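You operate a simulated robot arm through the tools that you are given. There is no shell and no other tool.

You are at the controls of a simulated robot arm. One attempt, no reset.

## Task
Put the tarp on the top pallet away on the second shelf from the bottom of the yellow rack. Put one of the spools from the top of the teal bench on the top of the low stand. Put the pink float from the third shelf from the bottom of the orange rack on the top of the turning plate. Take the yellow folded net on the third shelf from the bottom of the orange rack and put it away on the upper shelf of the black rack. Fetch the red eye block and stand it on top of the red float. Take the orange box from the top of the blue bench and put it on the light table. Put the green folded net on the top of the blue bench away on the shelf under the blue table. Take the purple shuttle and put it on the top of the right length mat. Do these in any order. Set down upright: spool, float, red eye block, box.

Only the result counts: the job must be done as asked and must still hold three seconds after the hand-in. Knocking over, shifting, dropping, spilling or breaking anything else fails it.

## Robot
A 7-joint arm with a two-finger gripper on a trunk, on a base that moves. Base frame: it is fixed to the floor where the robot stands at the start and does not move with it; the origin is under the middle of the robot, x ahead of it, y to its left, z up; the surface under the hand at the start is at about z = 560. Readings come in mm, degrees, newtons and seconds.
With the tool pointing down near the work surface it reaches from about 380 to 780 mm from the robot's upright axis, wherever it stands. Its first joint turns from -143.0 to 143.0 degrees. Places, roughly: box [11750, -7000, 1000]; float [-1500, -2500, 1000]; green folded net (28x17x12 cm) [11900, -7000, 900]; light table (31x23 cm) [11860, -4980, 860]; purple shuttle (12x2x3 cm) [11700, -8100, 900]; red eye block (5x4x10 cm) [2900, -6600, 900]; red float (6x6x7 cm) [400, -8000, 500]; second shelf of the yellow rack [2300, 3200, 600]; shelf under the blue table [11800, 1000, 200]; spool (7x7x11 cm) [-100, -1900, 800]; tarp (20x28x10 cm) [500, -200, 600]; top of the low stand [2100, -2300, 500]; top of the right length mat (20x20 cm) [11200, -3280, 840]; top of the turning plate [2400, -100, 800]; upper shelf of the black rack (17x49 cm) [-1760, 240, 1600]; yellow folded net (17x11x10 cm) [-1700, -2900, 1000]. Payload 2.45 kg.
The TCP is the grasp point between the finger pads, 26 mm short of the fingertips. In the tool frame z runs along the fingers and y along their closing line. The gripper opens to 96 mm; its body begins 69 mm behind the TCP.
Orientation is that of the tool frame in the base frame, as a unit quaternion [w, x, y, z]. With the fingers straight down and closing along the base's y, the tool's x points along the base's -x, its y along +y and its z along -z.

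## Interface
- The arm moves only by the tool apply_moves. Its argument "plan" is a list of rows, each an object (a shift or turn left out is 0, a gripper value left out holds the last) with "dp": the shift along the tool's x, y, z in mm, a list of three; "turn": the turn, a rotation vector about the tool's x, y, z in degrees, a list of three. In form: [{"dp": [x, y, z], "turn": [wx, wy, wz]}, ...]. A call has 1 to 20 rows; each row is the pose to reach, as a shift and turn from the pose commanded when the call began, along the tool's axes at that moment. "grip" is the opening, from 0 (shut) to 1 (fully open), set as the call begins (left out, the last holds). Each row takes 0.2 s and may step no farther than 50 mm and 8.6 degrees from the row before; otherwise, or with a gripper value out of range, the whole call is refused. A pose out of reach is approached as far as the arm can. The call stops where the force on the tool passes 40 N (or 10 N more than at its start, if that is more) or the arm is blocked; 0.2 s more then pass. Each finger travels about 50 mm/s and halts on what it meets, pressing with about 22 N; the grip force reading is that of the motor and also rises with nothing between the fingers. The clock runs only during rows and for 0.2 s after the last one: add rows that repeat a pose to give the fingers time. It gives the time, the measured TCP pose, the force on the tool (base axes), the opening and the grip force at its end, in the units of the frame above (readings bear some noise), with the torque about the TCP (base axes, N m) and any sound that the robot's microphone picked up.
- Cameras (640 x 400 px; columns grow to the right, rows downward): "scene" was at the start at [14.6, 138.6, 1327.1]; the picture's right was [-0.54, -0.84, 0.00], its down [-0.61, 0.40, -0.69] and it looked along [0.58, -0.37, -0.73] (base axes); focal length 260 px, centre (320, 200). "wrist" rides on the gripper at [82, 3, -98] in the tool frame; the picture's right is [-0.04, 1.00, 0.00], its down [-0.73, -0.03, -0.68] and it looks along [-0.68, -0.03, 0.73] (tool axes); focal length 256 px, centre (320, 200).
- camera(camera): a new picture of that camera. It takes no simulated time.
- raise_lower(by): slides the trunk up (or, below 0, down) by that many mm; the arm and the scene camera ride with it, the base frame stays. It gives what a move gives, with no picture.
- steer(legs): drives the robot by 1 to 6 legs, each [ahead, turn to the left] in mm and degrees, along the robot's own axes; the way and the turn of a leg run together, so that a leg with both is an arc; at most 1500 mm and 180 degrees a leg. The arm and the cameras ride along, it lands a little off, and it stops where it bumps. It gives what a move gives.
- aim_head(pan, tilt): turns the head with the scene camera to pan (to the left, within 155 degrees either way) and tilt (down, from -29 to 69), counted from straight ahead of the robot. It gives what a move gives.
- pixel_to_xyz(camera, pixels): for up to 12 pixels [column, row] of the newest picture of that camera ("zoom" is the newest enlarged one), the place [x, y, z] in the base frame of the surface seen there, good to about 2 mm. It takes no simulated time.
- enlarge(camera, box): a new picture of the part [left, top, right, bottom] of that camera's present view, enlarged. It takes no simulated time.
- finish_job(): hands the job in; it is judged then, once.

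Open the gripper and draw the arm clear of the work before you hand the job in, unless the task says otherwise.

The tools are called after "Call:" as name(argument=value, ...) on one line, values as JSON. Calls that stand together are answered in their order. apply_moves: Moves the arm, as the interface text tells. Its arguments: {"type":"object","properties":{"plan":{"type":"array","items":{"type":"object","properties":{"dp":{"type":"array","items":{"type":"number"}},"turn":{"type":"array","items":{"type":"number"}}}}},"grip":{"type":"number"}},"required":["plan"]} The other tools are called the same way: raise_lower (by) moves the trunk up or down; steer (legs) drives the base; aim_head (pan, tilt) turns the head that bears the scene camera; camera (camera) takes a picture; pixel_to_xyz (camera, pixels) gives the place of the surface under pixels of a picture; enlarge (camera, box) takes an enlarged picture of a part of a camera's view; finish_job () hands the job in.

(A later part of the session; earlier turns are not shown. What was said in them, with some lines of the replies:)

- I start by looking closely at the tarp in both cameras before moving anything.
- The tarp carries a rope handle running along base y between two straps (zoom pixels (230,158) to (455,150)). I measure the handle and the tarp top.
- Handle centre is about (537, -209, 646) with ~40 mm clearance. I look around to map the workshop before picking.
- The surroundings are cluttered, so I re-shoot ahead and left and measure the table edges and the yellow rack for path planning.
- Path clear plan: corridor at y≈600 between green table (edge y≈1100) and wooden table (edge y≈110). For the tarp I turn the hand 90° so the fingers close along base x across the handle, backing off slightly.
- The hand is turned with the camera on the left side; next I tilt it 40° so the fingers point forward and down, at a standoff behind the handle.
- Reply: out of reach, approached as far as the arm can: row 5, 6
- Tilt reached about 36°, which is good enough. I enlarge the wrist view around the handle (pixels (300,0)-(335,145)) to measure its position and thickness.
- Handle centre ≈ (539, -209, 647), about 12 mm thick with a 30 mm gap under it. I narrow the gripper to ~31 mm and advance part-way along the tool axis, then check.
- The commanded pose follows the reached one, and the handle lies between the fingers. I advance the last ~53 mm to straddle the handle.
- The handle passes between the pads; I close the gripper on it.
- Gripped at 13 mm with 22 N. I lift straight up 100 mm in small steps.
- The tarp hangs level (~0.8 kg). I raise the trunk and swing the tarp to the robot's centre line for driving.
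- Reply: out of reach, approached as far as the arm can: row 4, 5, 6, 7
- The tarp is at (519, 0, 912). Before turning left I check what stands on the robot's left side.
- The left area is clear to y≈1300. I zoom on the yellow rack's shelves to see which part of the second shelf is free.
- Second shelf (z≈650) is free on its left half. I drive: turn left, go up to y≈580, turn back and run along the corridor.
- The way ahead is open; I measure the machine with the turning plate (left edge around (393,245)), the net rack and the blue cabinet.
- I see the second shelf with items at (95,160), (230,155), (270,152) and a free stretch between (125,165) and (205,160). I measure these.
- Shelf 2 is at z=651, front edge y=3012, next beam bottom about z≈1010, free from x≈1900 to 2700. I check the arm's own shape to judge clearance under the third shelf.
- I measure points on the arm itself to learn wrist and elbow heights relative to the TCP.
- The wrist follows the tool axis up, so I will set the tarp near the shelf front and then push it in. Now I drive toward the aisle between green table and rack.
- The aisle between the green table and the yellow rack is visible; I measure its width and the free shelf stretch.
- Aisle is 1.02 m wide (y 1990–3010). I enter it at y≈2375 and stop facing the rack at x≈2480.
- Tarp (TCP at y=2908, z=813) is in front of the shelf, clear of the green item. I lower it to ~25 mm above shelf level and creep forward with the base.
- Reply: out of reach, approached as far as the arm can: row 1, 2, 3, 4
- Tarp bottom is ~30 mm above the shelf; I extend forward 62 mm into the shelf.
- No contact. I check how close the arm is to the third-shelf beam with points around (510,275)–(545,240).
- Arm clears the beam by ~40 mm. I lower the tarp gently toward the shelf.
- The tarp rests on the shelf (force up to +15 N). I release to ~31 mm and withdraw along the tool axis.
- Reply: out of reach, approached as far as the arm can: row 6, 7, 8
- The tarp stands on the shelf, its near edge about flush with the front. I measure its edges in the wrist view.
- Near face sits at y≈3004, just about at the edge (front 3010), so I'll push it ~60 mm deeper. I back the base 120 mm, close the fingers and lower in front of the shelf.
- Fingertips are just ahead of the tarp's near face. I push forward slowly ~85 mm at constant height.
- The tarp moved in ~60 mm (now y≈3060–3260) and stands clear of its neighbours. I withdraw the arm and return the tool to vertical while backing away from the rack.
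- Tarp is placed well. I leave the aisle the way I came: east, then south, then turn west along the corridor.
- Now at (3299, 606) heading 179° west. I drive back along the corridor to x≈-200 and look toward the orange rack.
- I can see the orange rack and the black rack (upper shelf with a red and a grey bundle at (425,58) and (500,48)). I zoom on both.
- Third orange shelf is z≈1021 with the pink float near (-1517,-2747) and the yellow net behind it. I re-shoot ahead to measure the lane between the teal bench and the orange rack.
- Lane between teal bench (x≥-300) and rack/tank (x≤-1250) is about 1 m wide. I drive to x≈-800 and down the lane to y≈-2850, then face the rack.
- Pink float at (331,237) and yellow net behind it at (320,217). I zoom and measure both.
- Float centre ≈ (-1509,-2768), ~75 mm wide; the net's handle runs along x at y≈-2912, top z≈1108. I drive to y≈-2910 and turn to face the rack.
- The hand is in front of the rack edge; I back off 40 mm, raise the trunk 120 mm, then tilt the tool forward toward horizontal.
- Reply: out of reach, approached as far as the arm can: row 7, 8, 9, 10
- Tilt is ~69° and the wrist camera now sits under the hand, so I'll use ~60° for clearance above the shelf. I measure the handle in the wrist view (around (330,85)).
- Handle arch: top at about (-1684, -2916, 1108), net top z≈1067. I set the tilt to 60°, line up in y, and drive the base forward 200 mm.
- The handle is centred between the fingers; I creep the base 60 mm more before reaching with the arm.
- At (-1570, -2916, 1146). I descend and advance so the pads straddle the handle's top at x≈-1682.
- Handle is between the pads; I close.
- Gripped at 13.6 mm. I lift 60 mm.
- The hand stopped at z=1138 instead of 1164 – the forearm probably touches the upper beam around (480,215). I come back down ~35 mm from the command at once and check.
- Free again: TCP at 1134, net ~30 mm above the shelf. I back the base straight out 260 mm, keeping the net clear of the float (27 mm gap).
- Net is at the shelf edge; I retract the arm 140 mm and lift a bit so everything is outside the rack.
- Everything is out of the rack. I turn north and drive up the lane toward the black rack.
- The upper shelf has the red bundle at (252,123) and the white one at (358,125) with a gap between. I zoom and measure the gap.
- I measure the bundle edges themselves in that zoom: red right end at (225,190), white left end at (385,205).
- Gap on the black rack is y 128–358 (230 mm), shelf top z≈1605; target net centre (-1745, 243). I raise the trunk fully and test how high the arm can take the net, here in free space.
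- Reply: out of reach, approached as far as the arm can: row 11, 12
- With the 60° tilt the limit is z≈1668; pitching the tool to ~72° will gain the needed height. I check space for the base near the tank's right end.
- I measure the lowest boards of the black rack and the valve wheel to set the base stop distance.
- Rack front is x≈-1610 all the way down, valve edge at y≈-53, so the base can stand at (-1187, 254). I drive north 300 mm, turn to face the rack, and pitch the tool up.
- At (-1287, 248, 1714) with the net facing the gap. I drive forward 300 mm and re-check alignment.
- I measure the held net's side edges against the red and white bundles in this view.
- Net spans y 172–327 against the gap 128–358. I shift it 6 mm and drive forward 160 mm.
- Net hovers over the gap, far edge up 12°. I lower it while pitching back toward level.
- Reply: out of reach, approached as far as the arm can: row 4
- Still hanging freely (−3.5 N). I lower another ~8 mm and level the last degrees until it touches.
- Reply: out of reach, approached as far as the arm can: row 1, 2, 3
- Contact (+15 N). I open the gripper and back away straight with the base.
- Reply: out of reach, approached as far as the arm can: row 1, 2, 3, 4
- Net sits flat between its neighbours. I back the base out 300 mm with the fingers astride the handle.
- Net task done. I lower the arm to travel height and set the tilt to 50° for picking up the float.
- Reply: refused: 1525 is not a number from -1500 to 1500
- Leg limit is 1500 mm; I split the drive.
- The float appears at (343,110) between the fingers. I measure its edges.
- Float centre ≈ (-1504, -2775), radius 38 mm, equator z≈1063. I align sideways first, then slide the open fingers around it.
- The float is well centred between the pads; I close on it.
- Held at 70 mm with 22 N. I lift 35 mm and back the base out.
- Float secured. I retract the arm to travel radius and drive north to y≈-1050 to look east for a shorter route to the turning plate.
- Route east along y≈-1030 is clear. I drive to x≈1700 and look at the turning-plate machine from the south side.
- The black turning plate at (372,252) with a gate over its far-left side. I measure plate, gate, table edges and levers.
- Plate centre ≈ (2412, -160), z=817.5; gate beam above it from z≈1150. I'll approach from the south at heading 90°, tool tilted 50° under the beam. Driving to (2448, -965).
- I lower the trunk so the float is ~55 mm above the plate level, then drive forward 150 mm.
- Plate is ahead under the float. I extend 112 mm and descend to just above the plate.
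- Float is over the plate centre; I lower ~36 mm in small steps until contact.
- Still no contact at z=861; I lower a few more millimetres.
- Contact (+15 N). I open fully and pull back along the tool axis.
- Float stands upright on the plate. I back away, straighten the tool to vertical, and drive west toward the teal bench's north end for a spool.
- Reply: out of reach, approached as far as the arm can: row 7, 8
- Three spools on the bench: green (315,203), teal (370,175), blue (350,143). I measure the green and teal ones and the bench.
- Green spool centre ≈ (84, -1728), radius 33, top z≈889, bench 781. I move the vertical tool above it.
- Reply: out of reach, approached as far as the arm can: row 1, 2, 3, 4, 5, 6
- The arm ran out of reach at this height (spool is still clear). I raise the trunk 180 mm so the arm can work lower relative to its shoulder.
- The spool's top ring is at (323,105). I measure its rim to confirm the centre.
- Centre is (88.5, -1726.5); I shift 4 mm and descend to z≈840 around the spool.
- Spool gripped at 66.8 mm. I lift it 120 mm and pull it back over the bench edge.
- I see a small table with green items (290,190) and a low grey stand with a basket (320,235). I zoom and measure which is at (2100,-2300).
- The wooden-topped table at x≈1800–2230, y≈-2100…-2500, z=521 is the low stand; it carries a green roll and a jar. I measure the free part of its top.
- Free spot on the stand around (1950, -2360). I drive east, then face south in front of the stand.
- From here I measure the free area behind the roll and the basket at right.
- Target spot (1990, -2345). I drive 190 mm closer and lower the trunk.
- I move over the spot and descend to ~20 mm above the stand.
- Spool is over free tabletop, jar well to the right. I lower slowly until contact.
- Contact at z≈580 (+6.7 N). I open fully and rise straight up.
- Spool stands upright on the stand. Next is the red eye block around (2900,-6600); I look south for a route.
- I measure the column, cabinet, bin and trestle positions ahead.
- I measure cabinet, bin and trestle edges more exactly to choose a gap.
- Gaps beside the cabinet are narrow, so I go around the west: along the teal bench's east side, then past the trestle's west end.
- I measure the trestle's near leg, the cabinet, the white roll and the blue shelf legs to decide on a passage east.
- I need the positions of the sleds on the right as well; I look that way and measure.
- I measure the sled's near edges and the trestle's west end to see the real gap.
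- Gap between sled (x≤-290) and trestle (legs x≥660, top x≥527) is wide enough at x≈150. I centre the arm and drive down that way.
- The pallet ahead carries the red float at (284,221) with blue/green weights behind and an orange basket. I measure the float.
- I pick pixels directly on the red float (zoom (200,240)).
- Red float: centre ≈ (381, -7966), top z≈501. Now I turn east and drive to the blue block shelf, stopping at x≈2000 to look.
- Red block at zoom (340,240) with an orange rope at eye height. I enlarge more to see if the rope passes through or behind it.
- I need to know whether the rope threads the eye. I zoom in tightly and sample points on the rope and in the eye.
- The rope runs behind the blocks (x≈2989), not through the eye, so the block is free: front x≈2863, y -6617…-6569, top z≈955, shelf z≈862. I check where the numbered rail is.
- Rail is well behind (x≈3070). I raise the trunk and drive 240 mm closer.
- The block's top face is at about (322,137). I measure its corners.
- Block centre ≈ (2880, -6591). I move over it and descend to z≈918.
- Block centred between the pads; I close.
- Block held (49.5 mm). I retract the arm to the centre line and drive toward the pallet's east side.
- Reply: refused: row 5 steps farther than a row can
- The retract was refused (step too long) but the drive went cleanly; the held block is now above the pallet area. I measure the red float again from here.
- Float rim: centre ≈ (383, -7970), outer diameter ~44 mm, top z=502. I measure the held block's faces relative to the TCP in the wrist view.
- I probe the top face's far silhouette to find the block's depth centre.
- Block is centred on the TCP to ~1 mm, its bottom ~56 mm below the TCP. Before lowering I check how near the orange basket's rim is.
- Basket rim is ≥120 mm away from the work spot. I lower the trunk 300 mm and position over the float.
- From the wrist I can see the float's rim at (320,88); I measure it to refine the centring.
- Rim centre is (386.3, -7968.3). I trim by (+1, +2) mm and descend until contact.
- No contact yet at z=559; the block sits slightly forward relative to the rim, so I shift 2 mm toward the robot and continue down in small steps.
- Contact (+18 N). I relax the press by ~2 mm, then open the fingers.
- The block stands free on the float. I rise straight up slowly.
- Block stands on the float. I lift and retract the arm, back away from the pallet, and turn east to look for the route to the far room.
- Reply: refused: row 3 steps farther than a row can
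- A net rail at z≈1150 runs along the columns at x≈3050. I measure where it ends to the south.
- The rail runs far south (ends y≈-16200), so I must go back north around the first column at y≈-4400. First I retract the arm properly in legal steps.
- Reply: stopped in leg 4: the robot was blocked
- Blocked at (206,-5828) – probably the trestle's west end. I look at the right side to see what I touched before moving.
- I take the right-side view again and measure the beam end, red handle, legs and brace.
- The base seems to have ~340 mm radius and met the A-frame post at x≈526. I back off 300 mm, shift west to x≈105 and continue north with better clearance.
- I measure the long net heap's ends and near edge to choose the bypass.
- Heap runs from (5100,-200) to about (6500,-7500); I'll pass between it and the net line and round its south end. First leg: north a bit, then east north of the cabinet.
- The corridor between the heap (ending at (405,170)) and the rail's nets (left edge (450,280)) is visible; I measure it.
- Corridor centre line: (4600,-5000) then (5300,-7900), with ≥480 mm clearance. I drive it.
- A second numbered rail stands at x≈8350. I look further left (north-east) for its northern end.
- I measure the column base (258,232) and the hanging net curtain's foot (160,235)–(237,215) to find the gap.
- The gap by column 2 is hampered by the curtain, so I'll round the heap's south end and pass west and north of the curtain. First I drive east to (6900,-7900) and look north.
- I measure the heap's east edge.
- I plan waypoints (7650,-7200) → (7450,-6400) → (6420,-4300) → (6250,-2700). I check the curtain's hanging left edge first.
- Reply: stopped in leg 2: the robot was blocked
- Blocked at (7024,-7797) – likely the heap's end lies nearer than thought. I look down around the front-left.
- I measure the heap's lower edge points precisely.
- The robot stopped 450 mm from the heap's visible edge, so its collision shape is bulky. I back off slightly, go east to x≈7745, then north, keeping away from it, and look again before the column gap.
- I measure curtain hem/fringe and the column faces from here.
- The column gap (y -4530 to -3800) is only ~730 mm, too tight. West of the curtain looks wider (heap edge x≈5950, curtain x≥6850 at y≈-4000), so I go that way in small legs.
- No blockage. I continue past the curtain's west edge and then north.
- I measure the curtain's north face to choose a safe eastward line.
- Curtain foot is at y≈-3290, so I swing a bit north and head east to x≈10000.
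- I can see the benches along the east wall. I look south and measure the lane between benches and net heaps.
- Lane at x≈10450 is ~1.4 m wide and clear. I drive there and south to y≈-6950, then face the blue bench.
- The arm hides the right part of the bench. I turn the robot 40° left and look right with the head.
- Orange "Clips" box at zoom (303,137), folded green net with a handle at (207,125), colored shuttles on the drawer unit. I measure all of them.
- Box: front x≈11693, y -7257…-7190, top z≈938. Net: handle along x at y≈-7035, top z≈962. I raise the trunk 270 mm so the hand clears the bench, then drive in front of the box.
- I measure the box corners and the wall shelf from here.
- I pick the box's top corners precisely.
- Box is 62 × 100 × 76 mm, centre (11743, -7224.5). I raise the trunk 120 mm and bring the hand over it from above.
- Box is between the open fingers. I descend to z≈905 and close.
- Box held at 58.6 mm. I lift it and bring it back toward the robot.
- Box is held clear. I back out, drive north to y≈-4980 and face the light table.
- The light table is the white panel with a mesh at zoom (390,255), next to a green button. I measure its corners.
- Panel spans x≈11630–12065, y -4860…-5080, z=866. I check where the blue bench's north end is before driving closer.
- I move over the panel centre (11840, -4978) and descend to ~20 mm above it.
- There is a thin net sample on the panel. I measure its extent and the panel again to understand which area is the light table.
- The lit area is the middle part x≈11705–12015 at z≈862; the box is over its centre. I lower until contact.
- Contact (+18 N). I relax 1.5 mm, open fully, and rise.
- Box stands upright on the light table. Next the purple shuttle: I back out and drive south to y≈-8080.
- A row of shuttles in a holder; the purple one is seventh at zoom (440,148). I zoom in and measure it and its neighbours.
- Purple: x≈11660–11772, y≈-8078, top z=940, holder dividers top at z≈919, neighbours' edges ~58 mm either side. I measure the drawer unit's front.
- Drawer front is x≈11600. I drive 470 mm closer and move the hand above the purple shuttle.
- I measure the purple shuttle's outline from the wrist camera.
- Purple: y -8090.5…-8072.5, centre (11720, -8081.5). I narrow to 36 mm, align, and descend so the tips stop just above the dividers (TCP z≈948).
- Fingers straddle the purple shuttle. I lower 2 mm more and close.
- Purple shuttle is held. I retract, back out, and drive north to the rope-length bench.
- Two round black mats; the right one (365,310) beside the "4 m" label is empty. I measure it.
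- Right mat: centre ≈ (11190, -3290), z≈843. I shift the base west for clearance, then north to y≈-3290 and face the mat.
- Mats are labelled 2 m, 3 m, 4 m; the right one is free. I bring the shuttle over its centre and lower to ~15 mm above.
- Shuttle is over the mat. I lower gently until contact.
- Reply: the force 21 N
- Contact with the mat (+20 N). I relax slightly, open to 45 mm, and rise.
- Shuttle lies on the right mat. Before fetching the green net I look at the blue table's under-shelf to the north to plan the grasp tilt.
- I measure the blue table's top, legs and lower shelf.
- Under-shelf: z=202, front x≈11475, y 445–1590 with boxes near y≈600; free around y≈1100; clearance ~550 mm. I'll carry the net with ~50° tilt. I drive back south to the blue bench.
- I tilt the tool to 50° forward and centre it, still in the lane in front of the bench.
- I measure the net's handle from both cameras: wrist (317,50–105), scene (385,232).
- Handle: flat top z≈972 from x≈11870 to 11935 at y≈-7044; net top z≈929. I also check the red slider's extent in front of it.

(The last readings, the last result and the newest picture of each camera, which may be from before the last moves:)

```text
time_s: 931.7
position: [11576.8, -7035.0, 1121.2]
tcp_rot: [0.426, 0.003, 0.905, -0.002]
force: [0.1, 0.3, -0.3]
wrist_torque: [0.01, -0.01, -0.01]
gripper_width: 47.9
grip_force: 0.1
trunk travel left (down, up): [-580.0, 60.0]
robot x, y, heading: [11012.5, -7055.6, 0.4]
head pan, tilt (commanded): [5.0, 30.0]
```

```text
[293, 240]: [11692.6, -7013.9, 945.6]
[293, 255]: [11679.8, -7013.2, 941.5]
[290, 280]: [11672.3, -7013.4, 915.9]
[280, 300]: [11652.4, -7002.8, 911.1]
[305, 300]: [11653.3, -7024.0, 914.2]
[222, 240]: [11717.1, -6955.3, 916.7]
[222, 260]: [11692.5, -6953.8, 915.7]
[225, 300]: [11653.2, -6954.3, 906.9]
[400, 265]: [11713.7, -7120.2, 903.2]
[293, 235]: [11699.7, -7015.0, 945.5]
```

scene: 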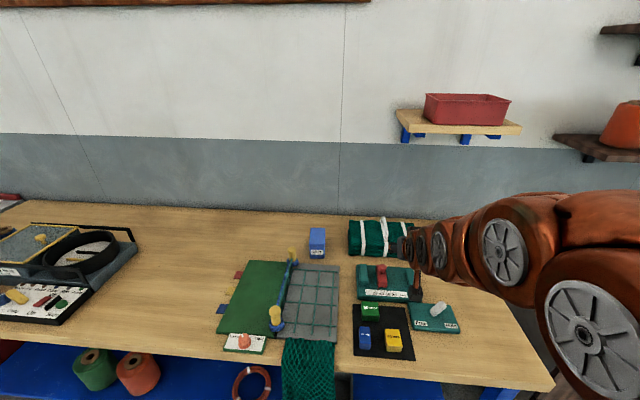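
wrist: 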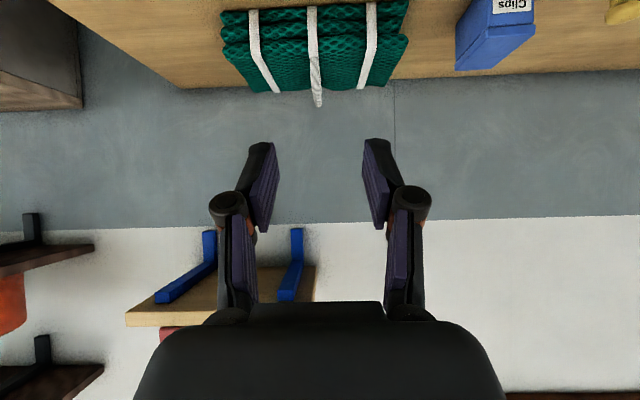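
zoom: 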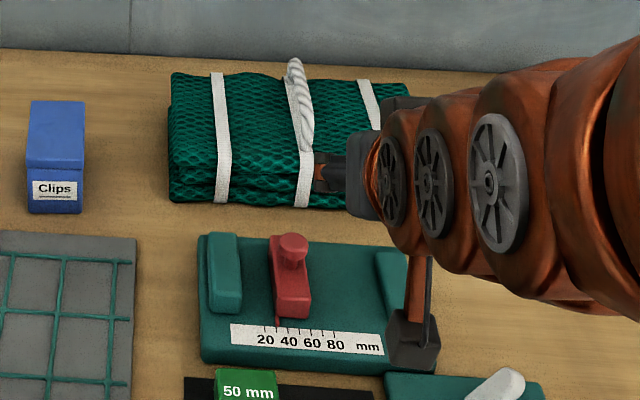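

Knob is at x≤11708, z 946 – safe if I come in from above. I raise the trunk to the top, creep 30 mm closer and move along a descending line to just above the handle.

Call:
raise_lower(by=60)

Call:
steer(legs=[[28, 0]])

Call:
apply_moves(plan=[{"dp": [-10.4, -1.5, 39.8]}, {"dp": [-20.8, -3, 79.6]}, {"dp": [-31.1, -4.5, 119.3]}, {"dp": [-41.5, -6, 159]}, {"dp": [-51.9, -7.5, 198.9]}, {"dp": [-62.3, -9, 238.7]}, {"dp": [-72.6, -10.5, 278.4]}, {"dp": [-83, -12, 318]}, {"dp": [-83, -12, 318]}])

Call:
camera(camera="wrist")

Call:
enlarge(camera="scene", box=[330, 170, 490, 300])

```text
time_s: 932.7
position: [11577.2, -7035.6, 1181.5]
tcp_rot: [0.425, 0.003, 0.905, -0.001]
force: [0.5, -0.2, -0.5]
wrist_torque: [0.0, 0.04, -0.04]
gripper_width: 48.1
grip_force: 0.0
trunk travel left (down, up): [-640.0, 0.0]
robot x, y, heading: [11010.7, -7058.1, 0.2]
head pan, tilt (commanded): [5.0, 30.0]
```

```text
time_s: 933.5
position: [11604.3, -7034.1, 1181.4]
tcp_rot: [0.426, 0.003, 0.905, -0.001]
force: [-0.4, -0.3, -0.7]
wrist_torque: [0.04, -0.02, -0.02]
gripper_width: 47.9
grip_force: 0.0
trunk travel left (down, up): [-640.0, 0.0]
robot x, y, heading: [11040.7, -7058.3, 0.1]
head pan, tilt (commanded): [5.0, 30.0]
```

```text
time_s: 935.5
position: [11904.9, -7049.0, 1040.0]
tcp_rot: [0.424, 0.003, 0.905, -0.002]
force: [0.5, -0.2, -0.1]
wrist_torque: [0.0, 0.02, -0.02]
gripper_width: 47.7
grip_force: 0.0
trunk travel left (down, up): [-640.0, 0.0]
robot x, y, heading: [11040.4, -7054.6, -0.0]
head pan, tilt (commanded): [5.0, 30.0]
```

```text
taken
```

wrist: 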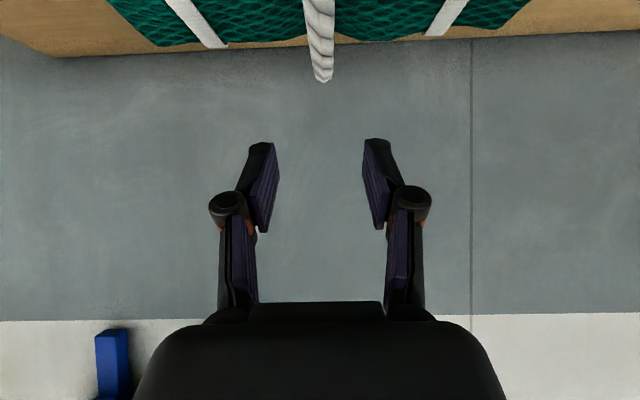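

```text
3.08 times, centred on (410, 235) of scene
```

zoom: 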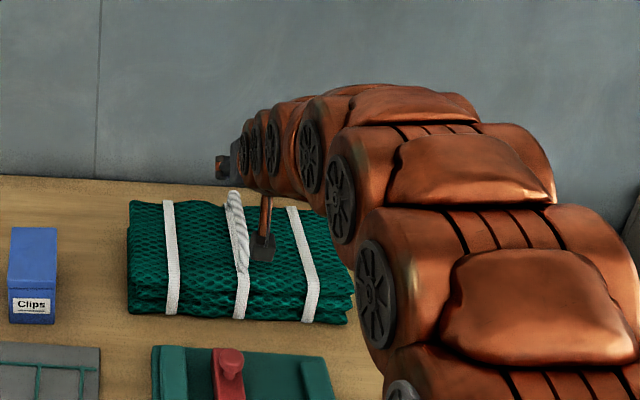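

Hand is above the handle; I shift 3 mm and descend vertically 76 mm so the pads straddle it.

Call:
apply_moves(plan=[{"dp": [19, 3, 16]}, {"dp": [38, 3, 32]}, {"dp": [50, 3, 42]}, {"dp": [58.2, 3, 48.9]}, {"dp": [58.2, 3, 48.9]}])

Call:
camera(camera="wrist")

Call:
enlarge(camera="scene", box=[330, 170, 490, 300])

```text
time_s: 936.7
position: [11904.0, -7045.1, 965.0]
tcp_rot: [0.426, 0.003, 0.905, -0.001]
force: [0.0, 0.1, 0.3]
wrist_torque: [-0.02, -0.03, 0.0]
gripper_width: 48.0
grip_force: 0.0
trunk travel left (down, up): [-640.0, 0.0]
robot x, y, heading: [11037.2, -7059.2, 0.2]
head pan, tilt (commanded): [5.0, 30.0]
```

```text
taken
```

wrist: 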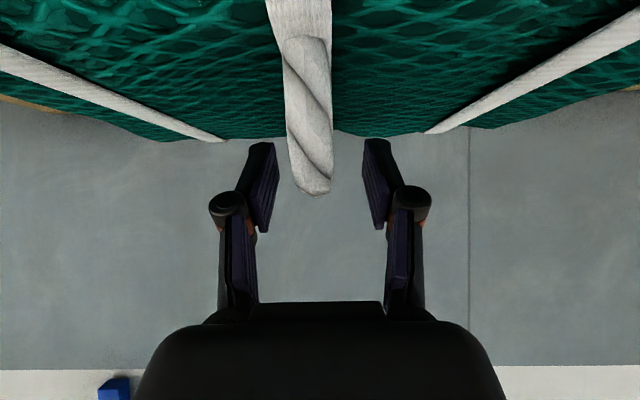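

```text
3.08 times, centred on (410, 235) of scene
```

zoom: 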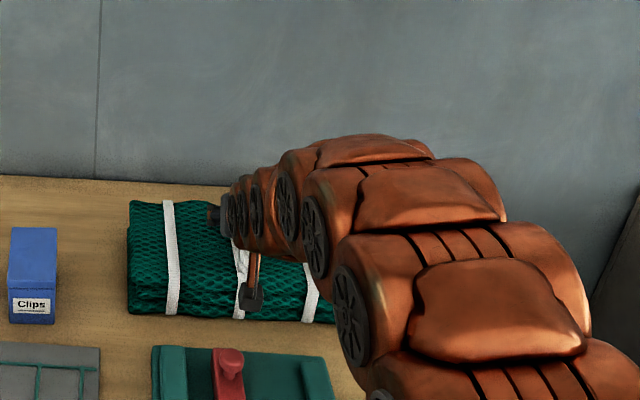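

Handle is between the pads; I close, then lift 60 mm.

Call:
apply_moves(plan=[{"dp": [0, 0, 0]}, {"dp": [0, 0, 0]}, {"dp": [0, 0, 0]}, {"dp": [0, 0, 0]}, {"dp": [0, 0, 0]}], grip=0)

Call:
apply_moves(plan=[{"dp": [-7.7, 0, -6.4]}, {"dp": [-19, 0, -16]}, {"dp": [-38, 0, -32]}, {"dp": [-61, 0, -51]}, {"dp": [-84, 0, -71]}, {"dp": [-84, 0, -71]}])

Call:
camera(camera="wrist")

Call:
camera(camera="scene")

```text
time_s: 937.9
position: [11902.9, -7045.8, 965.4]
tcp_rot: [0.425, 0.002, 0.905, -0.001]
force: [0.5, -0.5, 0.3]
wrist_torque: [-0.02, -0.01, 0.36]
gripper_width: 13.5
grip_force: 21.7
trunk travel left (down, up): [-640.0, 0.0]
robot x, y, heading: [11040.1, -7055.5, 0.2]
head pan, tilt (commanded): [5.0, 30.0]
```

```text
time_s: 939.3
position: [11901.8, -7044.9, 1078.0]
tcp_rot: [0.425, 0.003, 0.905, -0.001]
force: [0.3, 0.0, -8.3]
wrist_torque: [0.01, 0.07, 0.03]
gripper_width: 13.0
grip_force: 22.2
trunk travel left (down, up): [-640.0, 0.0]
robot x, y, heading: [11040.1, -7055.5, -0.3]
head pan, tilt (commanded): [5.0, 30.0]
```

```text
taken
```

wrist: 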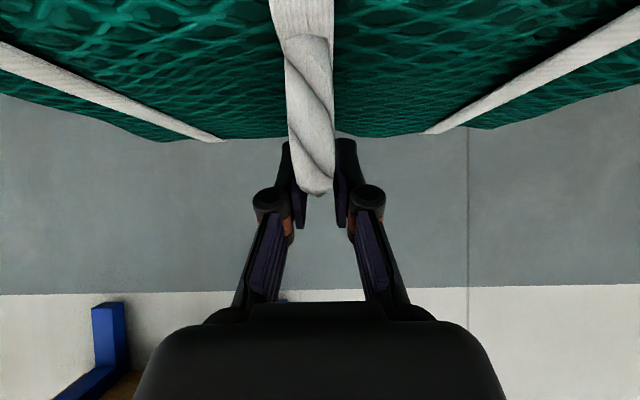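

```text
taken
```

scene: 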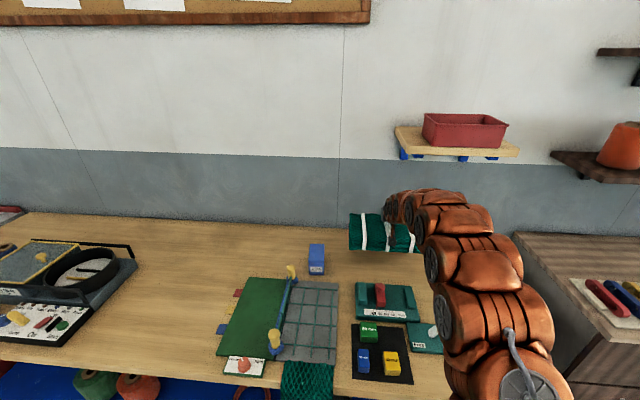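

Net lifted (8 N). I raise it 45 mm more and back the base out 450 mm.

Call:
apply_moves(plan=[{"dp": [-17, 0, -14.5]}, {"dp": [-34.5, 0, -29]}, {"dp": [-34.5, 0, -29]}])

Call:
steer(legs=[[-480, 0]])

Call:
apply_moves(plan=[{"dp": [20, 0, -35]}, {"dp": [45, 0, -70]}, {"dp": [75, 0, -105]}, {"dp": [110, 0, -140]}, {"dp": [140, 0, -165]}, {"dp": [165, 0, -185]}, {"dp": [165, 0, -185]}])

Call:
camera(camera="scene")

```text
time_s: 940.1
position: [11901.1, -7045.3, 1123.2]
tcp_rot: [0.425, 0.002, 0.905, -0.001]
force: [-1.1, -0.2, -8.7]
wrist_torque: [-0.01, 0.05, -0.01]
gripper_width: 13.2
grip_force: 21.6
trunk travel left (down, up): [-640.0, 0.0]
robot x, y, heading: [11038.8, -7058.4, 0.4]
head pan, tilt (commanded): [5.0, 30.0]
```

```text
time_s: 942.9
position: [11428.4, -7040.5, 1122.0]
tcp_rot: [0.425, -0.001, 0.905, 0.0]
force: [-0.1, -1.0, -9.7]
wrist_torque: [-0.01, 0.05, 0.01]
gripper_width: 13.0
grip_force: 21.4
trunk travel left (down, up): [-640.0, 0.0]
robot x, y, heading: [10565.8, -7065.1, 0.5]
head pan, tilt (commanded): [5.0, 30.0]
```

```text
time_s: 944.5
position: [11180.2, -7041.4, 1113.4]
tcp_rot: [0.425, -0.001, 0.905, 0.0]
force: [-0.2, 0.6, -8.9]
wrist_torque: [0.0, 0.04, -0.03]
gripper_width: 13.1
grip_force: 22.2
trunk travel left (down, up): [-640.0, 0.0]
robot x, y, heading: [10564.5, -7060.4, 0.6]
head pan, tilt (commanded): [5.0, 30.0]
```

```text
taken
```

scene: 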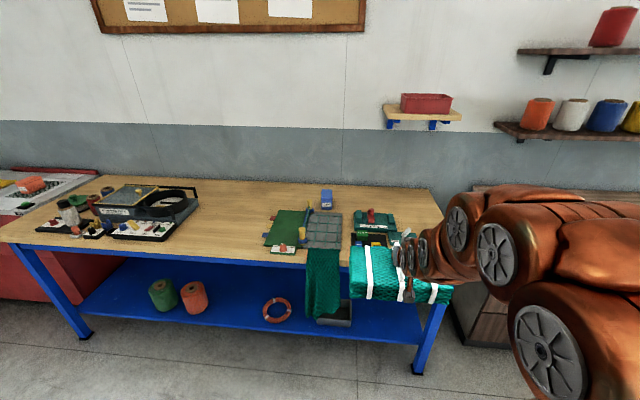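

Net is clear. I turn north and drive along x≈10565 toward the blue table.

Call:
steer(legs=[[0, 89.4], [1500, 0], [1500, 0], [1500, 0]])

Call:
aim_head(pan=15, tilt=20)

Call:
camera(camera="scene")

```text
time_s: 969.7
position: [10297.4, -2000.6, 1112.7]
tcp_rot: [-0.292, 0.656, -0.624, -0.308]
force: [0.2, -0.3, -8.5]
wrist_torque: [-0.08, -0.01, 0.02]
gripper_width: 13.5
grip_force: 21.9
trunk travel left (down, up): [-640.0, 0.0]
robot x, y, heading: [10344.9, -2614.7, 93.5]
head pan, tilt (commanded): [5.0, 30.0]
```

```text
time_s: 970.4
position: [10297.7, -2000.7, 1112.8]
tcp_rot: [-0.293, 0.655, -0.624, -0.307]
force: [-0.3, 0.2, -8.9]
wrist_torque: [-0.06, 0.0, -0.03]
gripper_width: 13.3
grip_force: 22.3
trunk travel left (down, up): [-640.0, 0.0]
robot x, y, heading: [10344.9, -2612.3, 93.7]
head pan, tilt (commanded): [15.0, 20.0]
```

```text
taken
```

scene: 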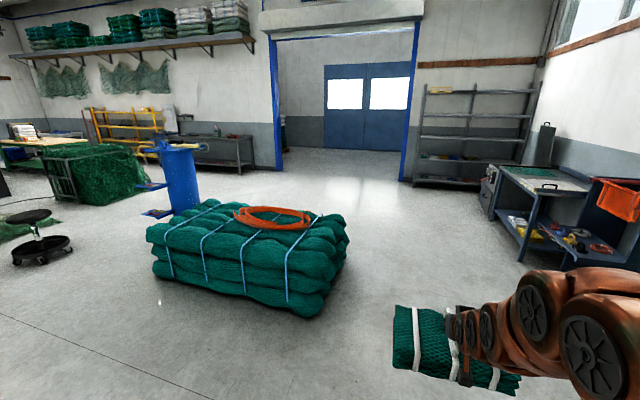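

Heading drifted to 93.6°. I measure the bundle pile and the blue table for the next legs.

Call:
pixel_to_xyz(camera="scene", pixels=[[320, 312], [347, 250], [345, 225], [490, 210], [520, 262], [530, 220], [500, 220], [545, 238], [510, 225], [560, 185], [495, 180], [615, 230]])

Call:
enlarge(camera="scene", box=[460, 140, 640, 270])

```text
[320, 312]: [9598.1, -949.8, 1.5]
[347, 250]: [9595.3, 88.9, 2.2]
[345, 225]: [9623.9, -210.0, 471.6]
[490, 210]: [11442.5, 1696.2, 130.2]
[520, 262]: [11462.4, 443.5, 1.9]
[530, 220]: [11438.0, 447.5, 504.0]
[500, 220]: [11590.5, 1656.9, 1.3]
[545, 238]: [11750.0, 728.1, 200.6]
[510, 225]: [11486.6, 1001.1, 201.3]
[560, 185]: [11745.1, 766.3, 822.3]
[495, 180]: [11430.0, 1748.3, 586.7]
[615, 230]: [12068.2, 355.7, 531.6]
```

```text
3.08 times, centred on (550, 205) of scene
```

zoom: 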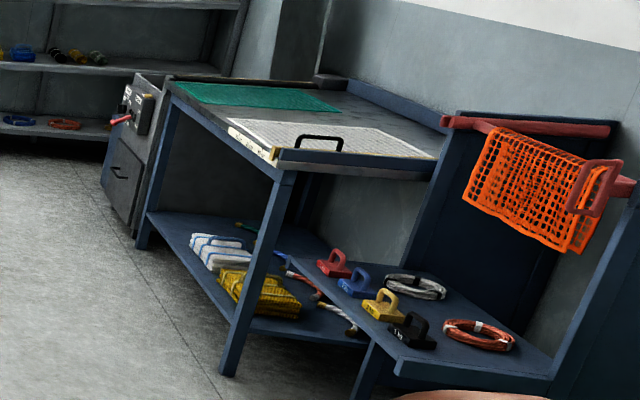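

Free part of the under-shelf looks to be north of y≈1050. I drive to (10560, 1270) and face the table.

Call:
steer(legs=[[0, -6.8], [1500, 0], [1500, 0], [890, 0], [0, -86.8]])

Call:
aim_head(pan=0, tilt=30)

Call:
camera(camera="scene")

```text
time_s: 993.4
position: [11225.3, 1261.8, 1112.1]
tcp_rot: [0.425, 0.014, 0.905, -0.006]
force: [0.6, 0.6, -8.9]
wrist_torque: [0.01, 0.07, 0.01]
gripper_width: 13.3
grip_force: 21.6
trunk travel left (down, up): [-640.0, 0.0]
robot x, y, heading: [10606.7, 1261.3, -1.2]
head pan, tilt (commanded): [15.0, 20.0]
```

```text
time_s: 994.2
position: [11226.3, 1260.3, 1111.8]
tcp_rot: [0.425, 0.015, 0.905, -0.007]
force: [0.6, -0.3, -7.8]
wrist_torque: [-0.01, 0.1, 0.0]
gripper_width: 13.5
grip_force: 22.1
trunk travel left (down, up): [-640.0, 0.0]
robot x, y, heading: [10610.8, 1261.6, -1.0]
head pan, tilt (commanded): [0.0, 30.0]
```

```text
taken
```

scene: 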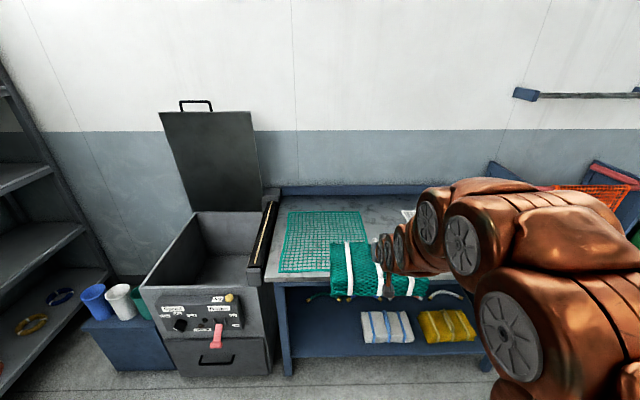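

I measure the free left part of the under-shelf between the leg (287,340) and the white bundle (360,330).

Call:
pixel_to_xyz(camera="scene", pixels=[[295, 352], [350, 352], [360, 335], [365, 318], [412, 318], [325, 330], [300, 320], [325, 300], [340, 320], [300, 290], [290, 340], [425, 340]])

Call:
enlarge(camera="scene", box=[260, 260, 500, 390])

```text
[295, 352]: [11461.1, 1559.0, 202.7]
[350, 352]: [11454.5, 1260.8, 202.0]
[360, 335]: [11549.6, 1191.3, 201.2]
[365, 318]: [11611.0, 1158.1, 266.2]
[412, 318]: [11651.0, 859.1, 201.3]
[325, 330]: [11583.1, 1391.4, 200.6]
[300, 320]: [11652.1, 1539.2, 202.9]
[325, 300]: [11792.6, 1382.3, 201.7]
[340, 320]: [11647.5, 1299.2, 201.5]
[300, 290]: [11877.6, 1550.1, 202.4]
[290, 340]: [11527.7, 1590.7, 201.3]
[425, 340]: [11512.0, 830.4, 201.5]
```

```text
2.67 times, centred on (380, 325) of scene
```

zoom: 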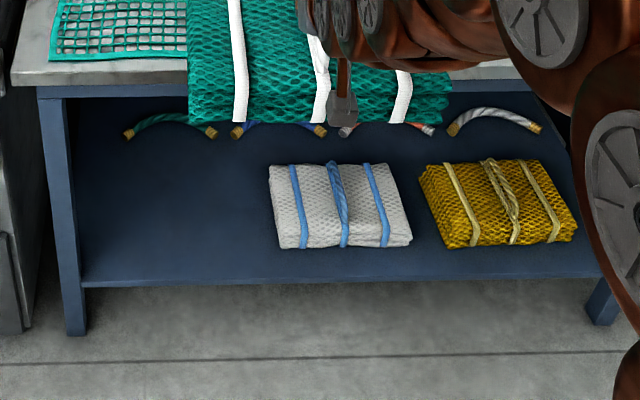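

Free area on the under-shelf: x 11460–11770, y 1185–1590; target net centre (11590, 1390). I lower the trunk 600 mm while still in front of the table.

Call:
raise_lower(by=-600)

Call:
camera(camera="scene")

```text
refused: -600 is not a number from -400 to 400
```

```text
taken
```

scene: 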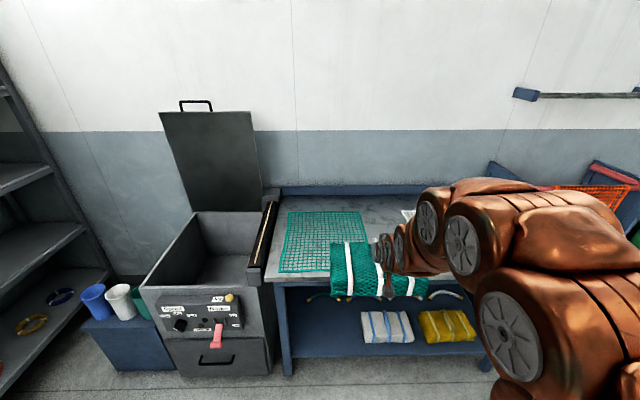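

The limit is 400 mm per call; I lower in two steps.

Call:
raise_lower(by=-350)

Call:
raise_lower(by=-250)

Call:
camera(camera="scene")

```text
time_s: 997.6
position: [11226.3, 1259.6, 762.6]
tcp_rot: [0.425, 0.015, 0.905, -0.007]
force: [0.9, 0.0, -9.0]
wrist_torque: [-0.01, 0.11, 0.0]
gripper_width: 13.3
grip_force: 22.7
trunk travel left (down, up): [-290.0, 350.0]
robot x, y, heading: [10610.7, 1258.5, -1.3]
head pan, tilt (commanded): [0.0, 30.0]
```

```text
time_s: 1000.2
position: [11226.7, 1260.6, 512.3]
tcp_rot: [0.425, 0.014, 0.905, -0.006]
force: [-0.6, -0.1, -9.5]
wrist_torque: [-0.02, 0.1, 0.05]
gripper_width: 13.5
grip_force: 21.6
trunk travel left (down, up): [-40.0, 600.0]
robot x, y, heading: [10608.0, 1261.0, -1.2]
head pan, tilt (commanded): [0.0, 30.0]
```

```text
taken
```

scene: 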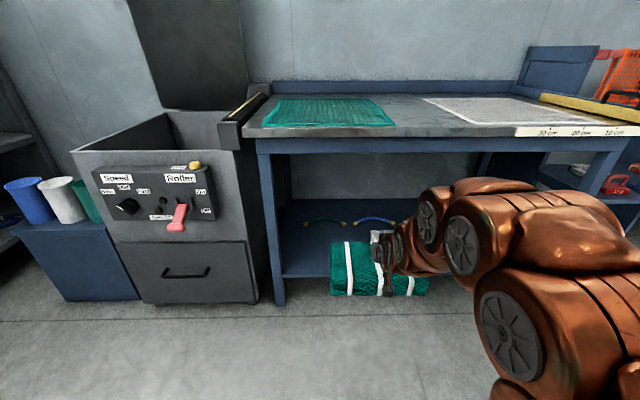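

Now I move the net left to y≈1388 and down to TCP z≈352, still in front of the table.

Call:
apply_moves(plan=[{"dp": [25, 26, 20]}, {"dp": [50, 52, 41]}, {"dp": [75, 78, 62]}, {"dp": [100, 104, 83]}, {"dp": [122.6, 128, 103]}, {"dp": [122.6, 128, 103]}])

Call:
camera(camera="scene")

Call:
camera(camera="wrist")

```text
time_s: 1001.6
position: [11231.6, 1386.4, 352.4]
tcp_rot: [0.425, 0.015, 0.905, -0.007]
force: [0.5, -0.2, -9.1]
wrist_torque: [0.01, 0.11, 0.01]
gripper_width: 13.5
grip_force: 22.7
trunk travel left (down, up): [-40.0, 600.0]
robot x, y, heading: [10612.3, 1263.9, -1.1]
head pan, tilt (commanded): [0.0, 30.0]
```

```text
taken
```

scene: 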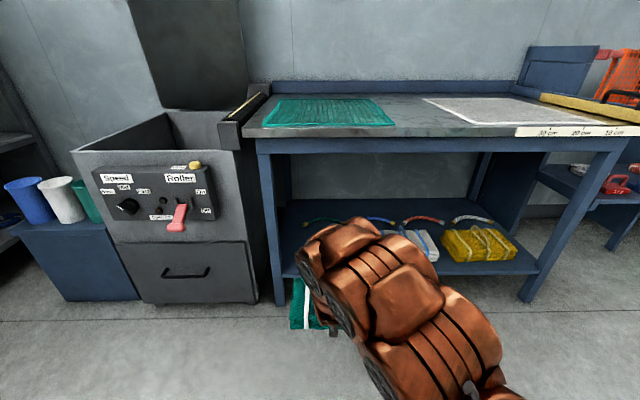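

```text
taken
```

wrist: 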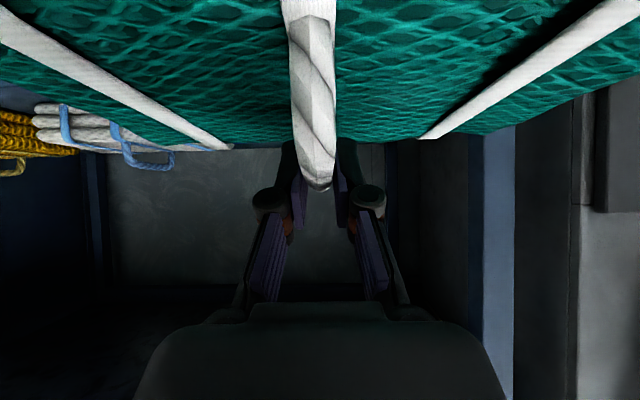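

Before driving in, I check the arm's forward/upper points against the table's front edge (z 750–830, x≈11430).

Call:
pixel_to_xyz(camera="scene", pixels=[[315, 240], [330, 228], [350, 220], [375, 230], [305, 265], [330, 300], [400, 260], [440, 300], [260, 150], [262, 140], [400, 145], [276, 290]])

```text
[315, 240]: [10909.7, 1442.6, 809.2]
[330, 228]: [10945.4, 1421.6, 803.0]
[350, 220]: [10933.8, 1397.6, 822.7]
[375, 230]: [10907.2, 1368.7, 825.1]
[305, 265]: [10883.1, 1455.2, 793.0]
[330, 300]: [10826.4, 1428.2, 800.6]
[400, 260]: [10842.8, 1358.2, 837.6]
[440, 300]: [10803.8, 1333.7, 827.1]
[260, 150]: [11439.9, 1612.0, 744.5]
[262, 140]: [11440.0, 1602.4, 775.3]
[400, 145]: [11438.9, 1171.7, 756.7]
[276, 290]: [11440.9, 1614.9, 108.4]
```

Arm top stays >130 mm short of the table edge. I drive the base forward 355 mm to slide the net in over the shelf.

Call:
steer(legs=[[200, 0], [155, 0]])

Call:
camera(camera="scene")

Call:
camera(camera="wrist")

```text
time_s: 1004.1
position: [11581.6, 1379.3, 352.4]
tcp_rot: [0.426, 0.014, 0.905, -0.007]
force: [0.2, -0.4, -8.6]
wrist_torque: [0.0, 0.1, 0.01]
gripper_width: 13.6
grip_force: 21.8
trunk travel left (down, up): [-40.0, 600.0]
robot x, y, heading: [10961.7, 1252.8, -1.1]
head pan, tilt (commanded): [0.0, 30.0]
```

```text
taken
```

scene: 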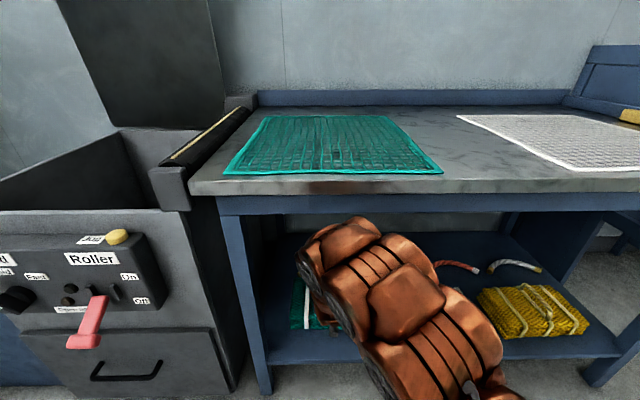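

```text
taken
```

wrist: 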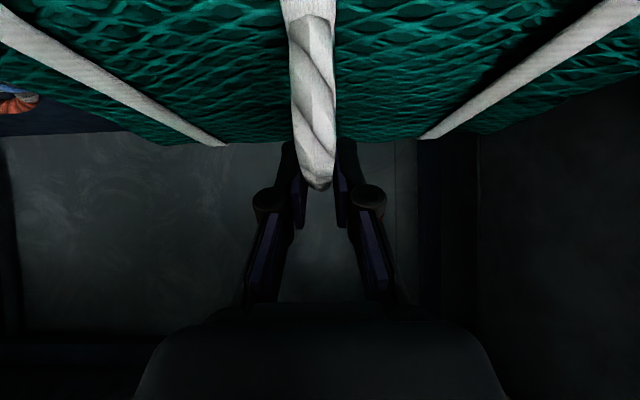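

Net is over the shelf inside the table. I lower it ~47 mm until it touches.

Call:
apply_moves(plan=[{"dp": [11.5, 0, 9.6]}, {"dp": [23, 0, 19.3]}, {"dp": [30.6, 0, 25.7]}, {"dp": [33.7, 0, 28.3]}, {"dp": [35.2, 0, 29.6]}, {"dp": [36.8, 0, 30.9]}, {"dp": [38.3, 0, 32.2]}, {"dp": [38.3, 0, 32.2]}])

```text
time_s: 1006.0
position: [11580.9, 1379.0, 306.8]
tcp_rot: [0.427, 0.015, 0.904, -0.006]
force: [-1.4, -3.7, 31.8]
wrist_torque: [-0.06, -0.73, -0.09]
gripper_width: 13.6
grip_force: 21.7
trunk travel left (down, up): [-40.0, 600.0]
robot x, y, heading: [10960.4, 1255.5, -1.5]
head pan, tilt (commanded): [0.0, 30.0]
```

Contact (+32 N). I relax ~4 mm, open the gripper and check before withdrawing.

Call:
apply_moves(plan=[{"dp": [-3.1, 0, -2.6]}, {"dp": [-3.1, 0, -2.6]}])

Call:
apply_moves(plan=[{"dp": [0, 0, 0]}, {"dp": [0, 0, 0]}, {"dp": [0, 0, 0]}, {"dp": [0, 0, 0]}], grip=0.5)

Call:
camera(camera="wrist")

```text
time_s: 1006.5
position: [11580.6, 1378.7, 306.6]
tcp_rot: [0.423, 0.014, 0.906, -0.007]
force: [4.7, 2.0, 2.7]
wrist_torque: [0.0, -0.3, 0.07]
gripper_width: 13.3
grip_force: 22.7
trunk travel left (down, up): [-40.0, 600.0]
robot x, y, heading: [10960.7, 1252.8, -1.4]
head pan, tilt (commanded): [0.0, 30.0]
```

```text
time_s: 1007.5
position: [11582.0, 1376.9, 307.9]
tcp_rot: [0.425, 0.014, 0.905, -0.007]
force: [0.4, 0.2, 0.7]
wrist_torque: [0.0, 0.01, -0.01]
gripper_width: 48.1
grip_force: 0.0
trunk travel left (down, up): [-40.0, 600.0]
robot x, y, heading: [10960.3, 1250.8, -1.3]
head pan, tilt (commanded): [0.0, 30.0]
```

```text
taken
```

wrist: 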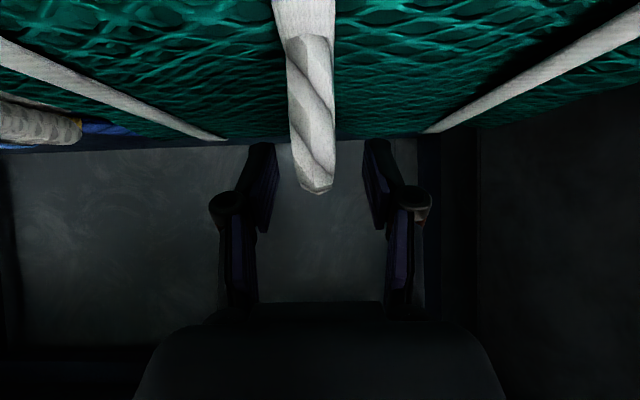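

The handle is free. I rise 90 mm to clear it, then back the base out.

Call:
apply_moves(plan=[{"dp": [-15, 0, -13]}, {"dp": [-38, 0, -32]}, {"dp": [-69, 0, -58]}, {"dp": [-69, 0, -58]}])

Call:
steer(legs=[[-200, 0], [-250, 0]])

Call:
aim_head(pan=5, tilt=30)

Call:
camera(camera="scene")

Call:
camera(camera="wrist")

```text
time_s: 1008.5
position: [11580.7, 1376.8, 399.3]
tcp_rot: [0.425, 0.015, 0.905, -0.008]
force: [0.5, 0.5, 1.1]
wrist_torque: [0.03, -0.03, -0.01]
gripper_width: 47.8
grip_force: 0.0
trunk travel left (down, up): [-40.0, 600.0]
robot x, y, heading: [10963.2, 1251.1, -1.1]
head pan, tilt (commanded): [0.0, 30.0]
```

```text
time_s: 1011.5
position: [11135.5, 1386.8, 398.4]
tcp_rot: [0.425, 0.014, 0.905, -0.006]
force: [0.1, -0.4, -0.6]
wrist_torque: [0.03, 0.0, 0.02]
gripper_width: 47.8
grip_force: 0.0
trunk travel left (down, up): [-40.0, 600.0]
robot x, y, heading: [10519.6, 1261.5, -1.6]
head pan, tilt (commanded): [0.0, 30.0]
```

```text
time_s: 1012.2
position: [11135.1, 1385.9, 398.6]
tcp_rot: [0.425, 0.013, 0.905, -0.006]
force: [-0.7, -0.2, 0.2]
wrist_torque: [0.04, 0.0, 0.0]
gripper_width: 47.9
grip_force: 0.0
trunk travel left (down, up): [-40.0, 600.0]
robot x, y, heading: [10518.4, 1265.9, -1.2]
head pan, tilt (commanded): [5.0, 30.0]
```

```text
taken
```

scene: 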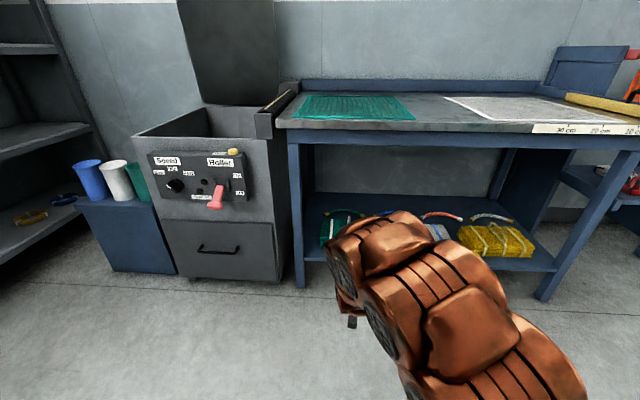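

```text
taken
```

wrist: 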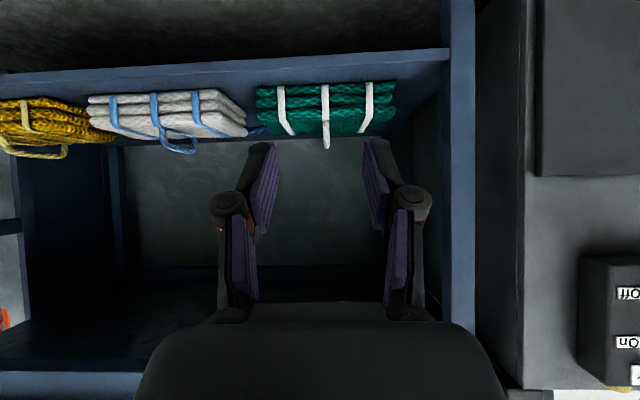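

The green net rests on the shelf. I verify its position relative to the shelf edge and the white bundle.

Call:
pixel_to_xyz(camera="wrist", pixels=[[262, 95], [390, 90], [325, 90], [245, 100], [325, 130], [300, 125], [325, 70], [240, 125]])

Call:
enlarge(camera="wrist", box=[80, 40, 480, 190])

```text
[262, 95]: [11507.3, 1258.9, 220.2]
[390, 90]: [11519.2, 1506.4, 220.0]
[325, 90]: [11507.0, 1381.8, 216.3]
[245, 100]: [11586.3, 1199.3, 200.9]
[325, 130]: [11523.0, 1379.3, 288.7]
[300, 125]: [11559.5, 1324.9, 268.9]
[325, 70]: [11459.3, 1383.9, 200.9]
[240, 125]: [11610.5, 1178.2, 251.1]
```

```text
1.60 times, centred on (280, 115) of wrist
```

zoom: 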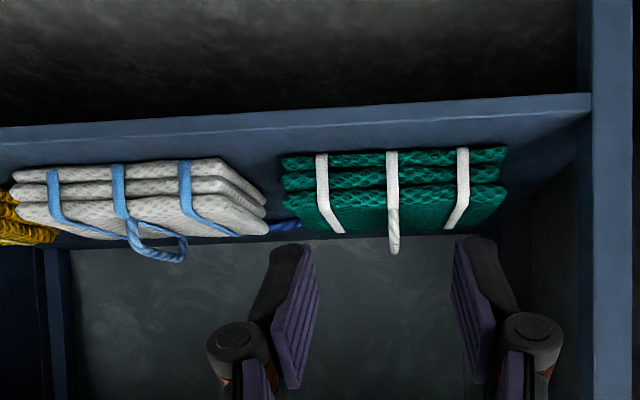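

Everything is in place: net fully on the shelf (x≥11507, y 1259–1506). I open the gripper fully and draw the arm back a bit before handing in.

Call:
apply_moves(plan=[{"dp": [-15, 0, -15]}, {"dp": [-35, 0, -35]}, {"dp": [-60, 0, -55]}, {"dp": [-60, 0, -55]}, {"dp": [-60, 0, -55]}, {"dp": [-60, 0, -55]}, {"dp": [-60, 0, -55]}], grip=1.0)

Call:
camera(camera="scene")

```text
time_s: 1013.8
position: [11131.6, 1386.7, 478.4]
tcp_rot: [0.425, 0.014, 0.905, -0.006]
force: [0.0, -0.2, 0.1]
wrist_torque: [0.0, -0.01, 0.01]
gripper_width: 96.0
grip_force: 0.1
trunk travel left (down, up): [-40.0, 600.0]
robot x, y, heading: [10518.1, 1262.5, -1.1]
head pan, tilt (commanded): [5.0, 30.0]
```

```text
taken
```

scene: 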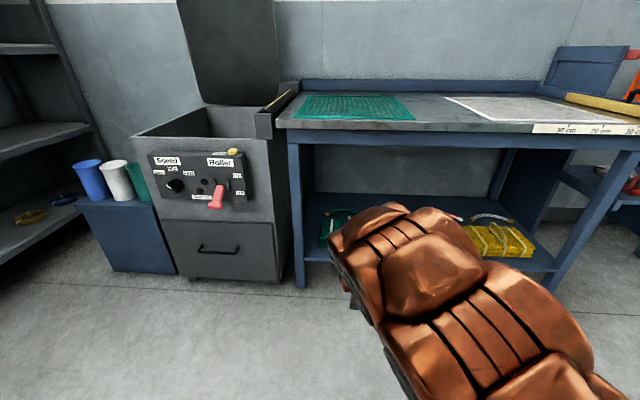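

All eight items are placed, the gripper is open and the arm is clear of the table, so I hand the job in.

Call:
finish_job()

```text
The job is handed in.
```

I put all eight items where you asked, and handed the job in with the gripper open and the arm clear. I don't know the verdict: the hand-in returned only a confirmation. I checked each item right after setting it down, but did not go back for a second look before handing in.

| Item | Where it is now |
|---|---|
| Tarp | On the second shelf of the yellow rack, pushed about 60 mm in from the front edge |
| Green spool | Upright on the low stand |
| Pink float | Upright near the centre of the turning plate |
| Yellow folded net | On the upper shelf of the black rack, between the red and white bundles |
| Red eye block | Standing on the red float |
| Orange box | Upright on the light table |
| Purple shuttle | On the right length mat (the one marked 4 m) |
| Green folded net | On the shelf under the blue table, clear of the white bundle |

Three contacts along the way could matter if something shifted:
- **Orange rack:** while I lifted the yellow net, the arm stopped short, most likely touching the upper beam. I lowered it at once and saw no change.
- **Trestle:** the base bumped something beside the trestle with the red handle, probably its end post, at low speed. The trestle and the items I could see on it looked undisturbed afterwards.
- **Net heap:** the base was blocked at the south end of the long net heap on the floor. It looked unchanged.
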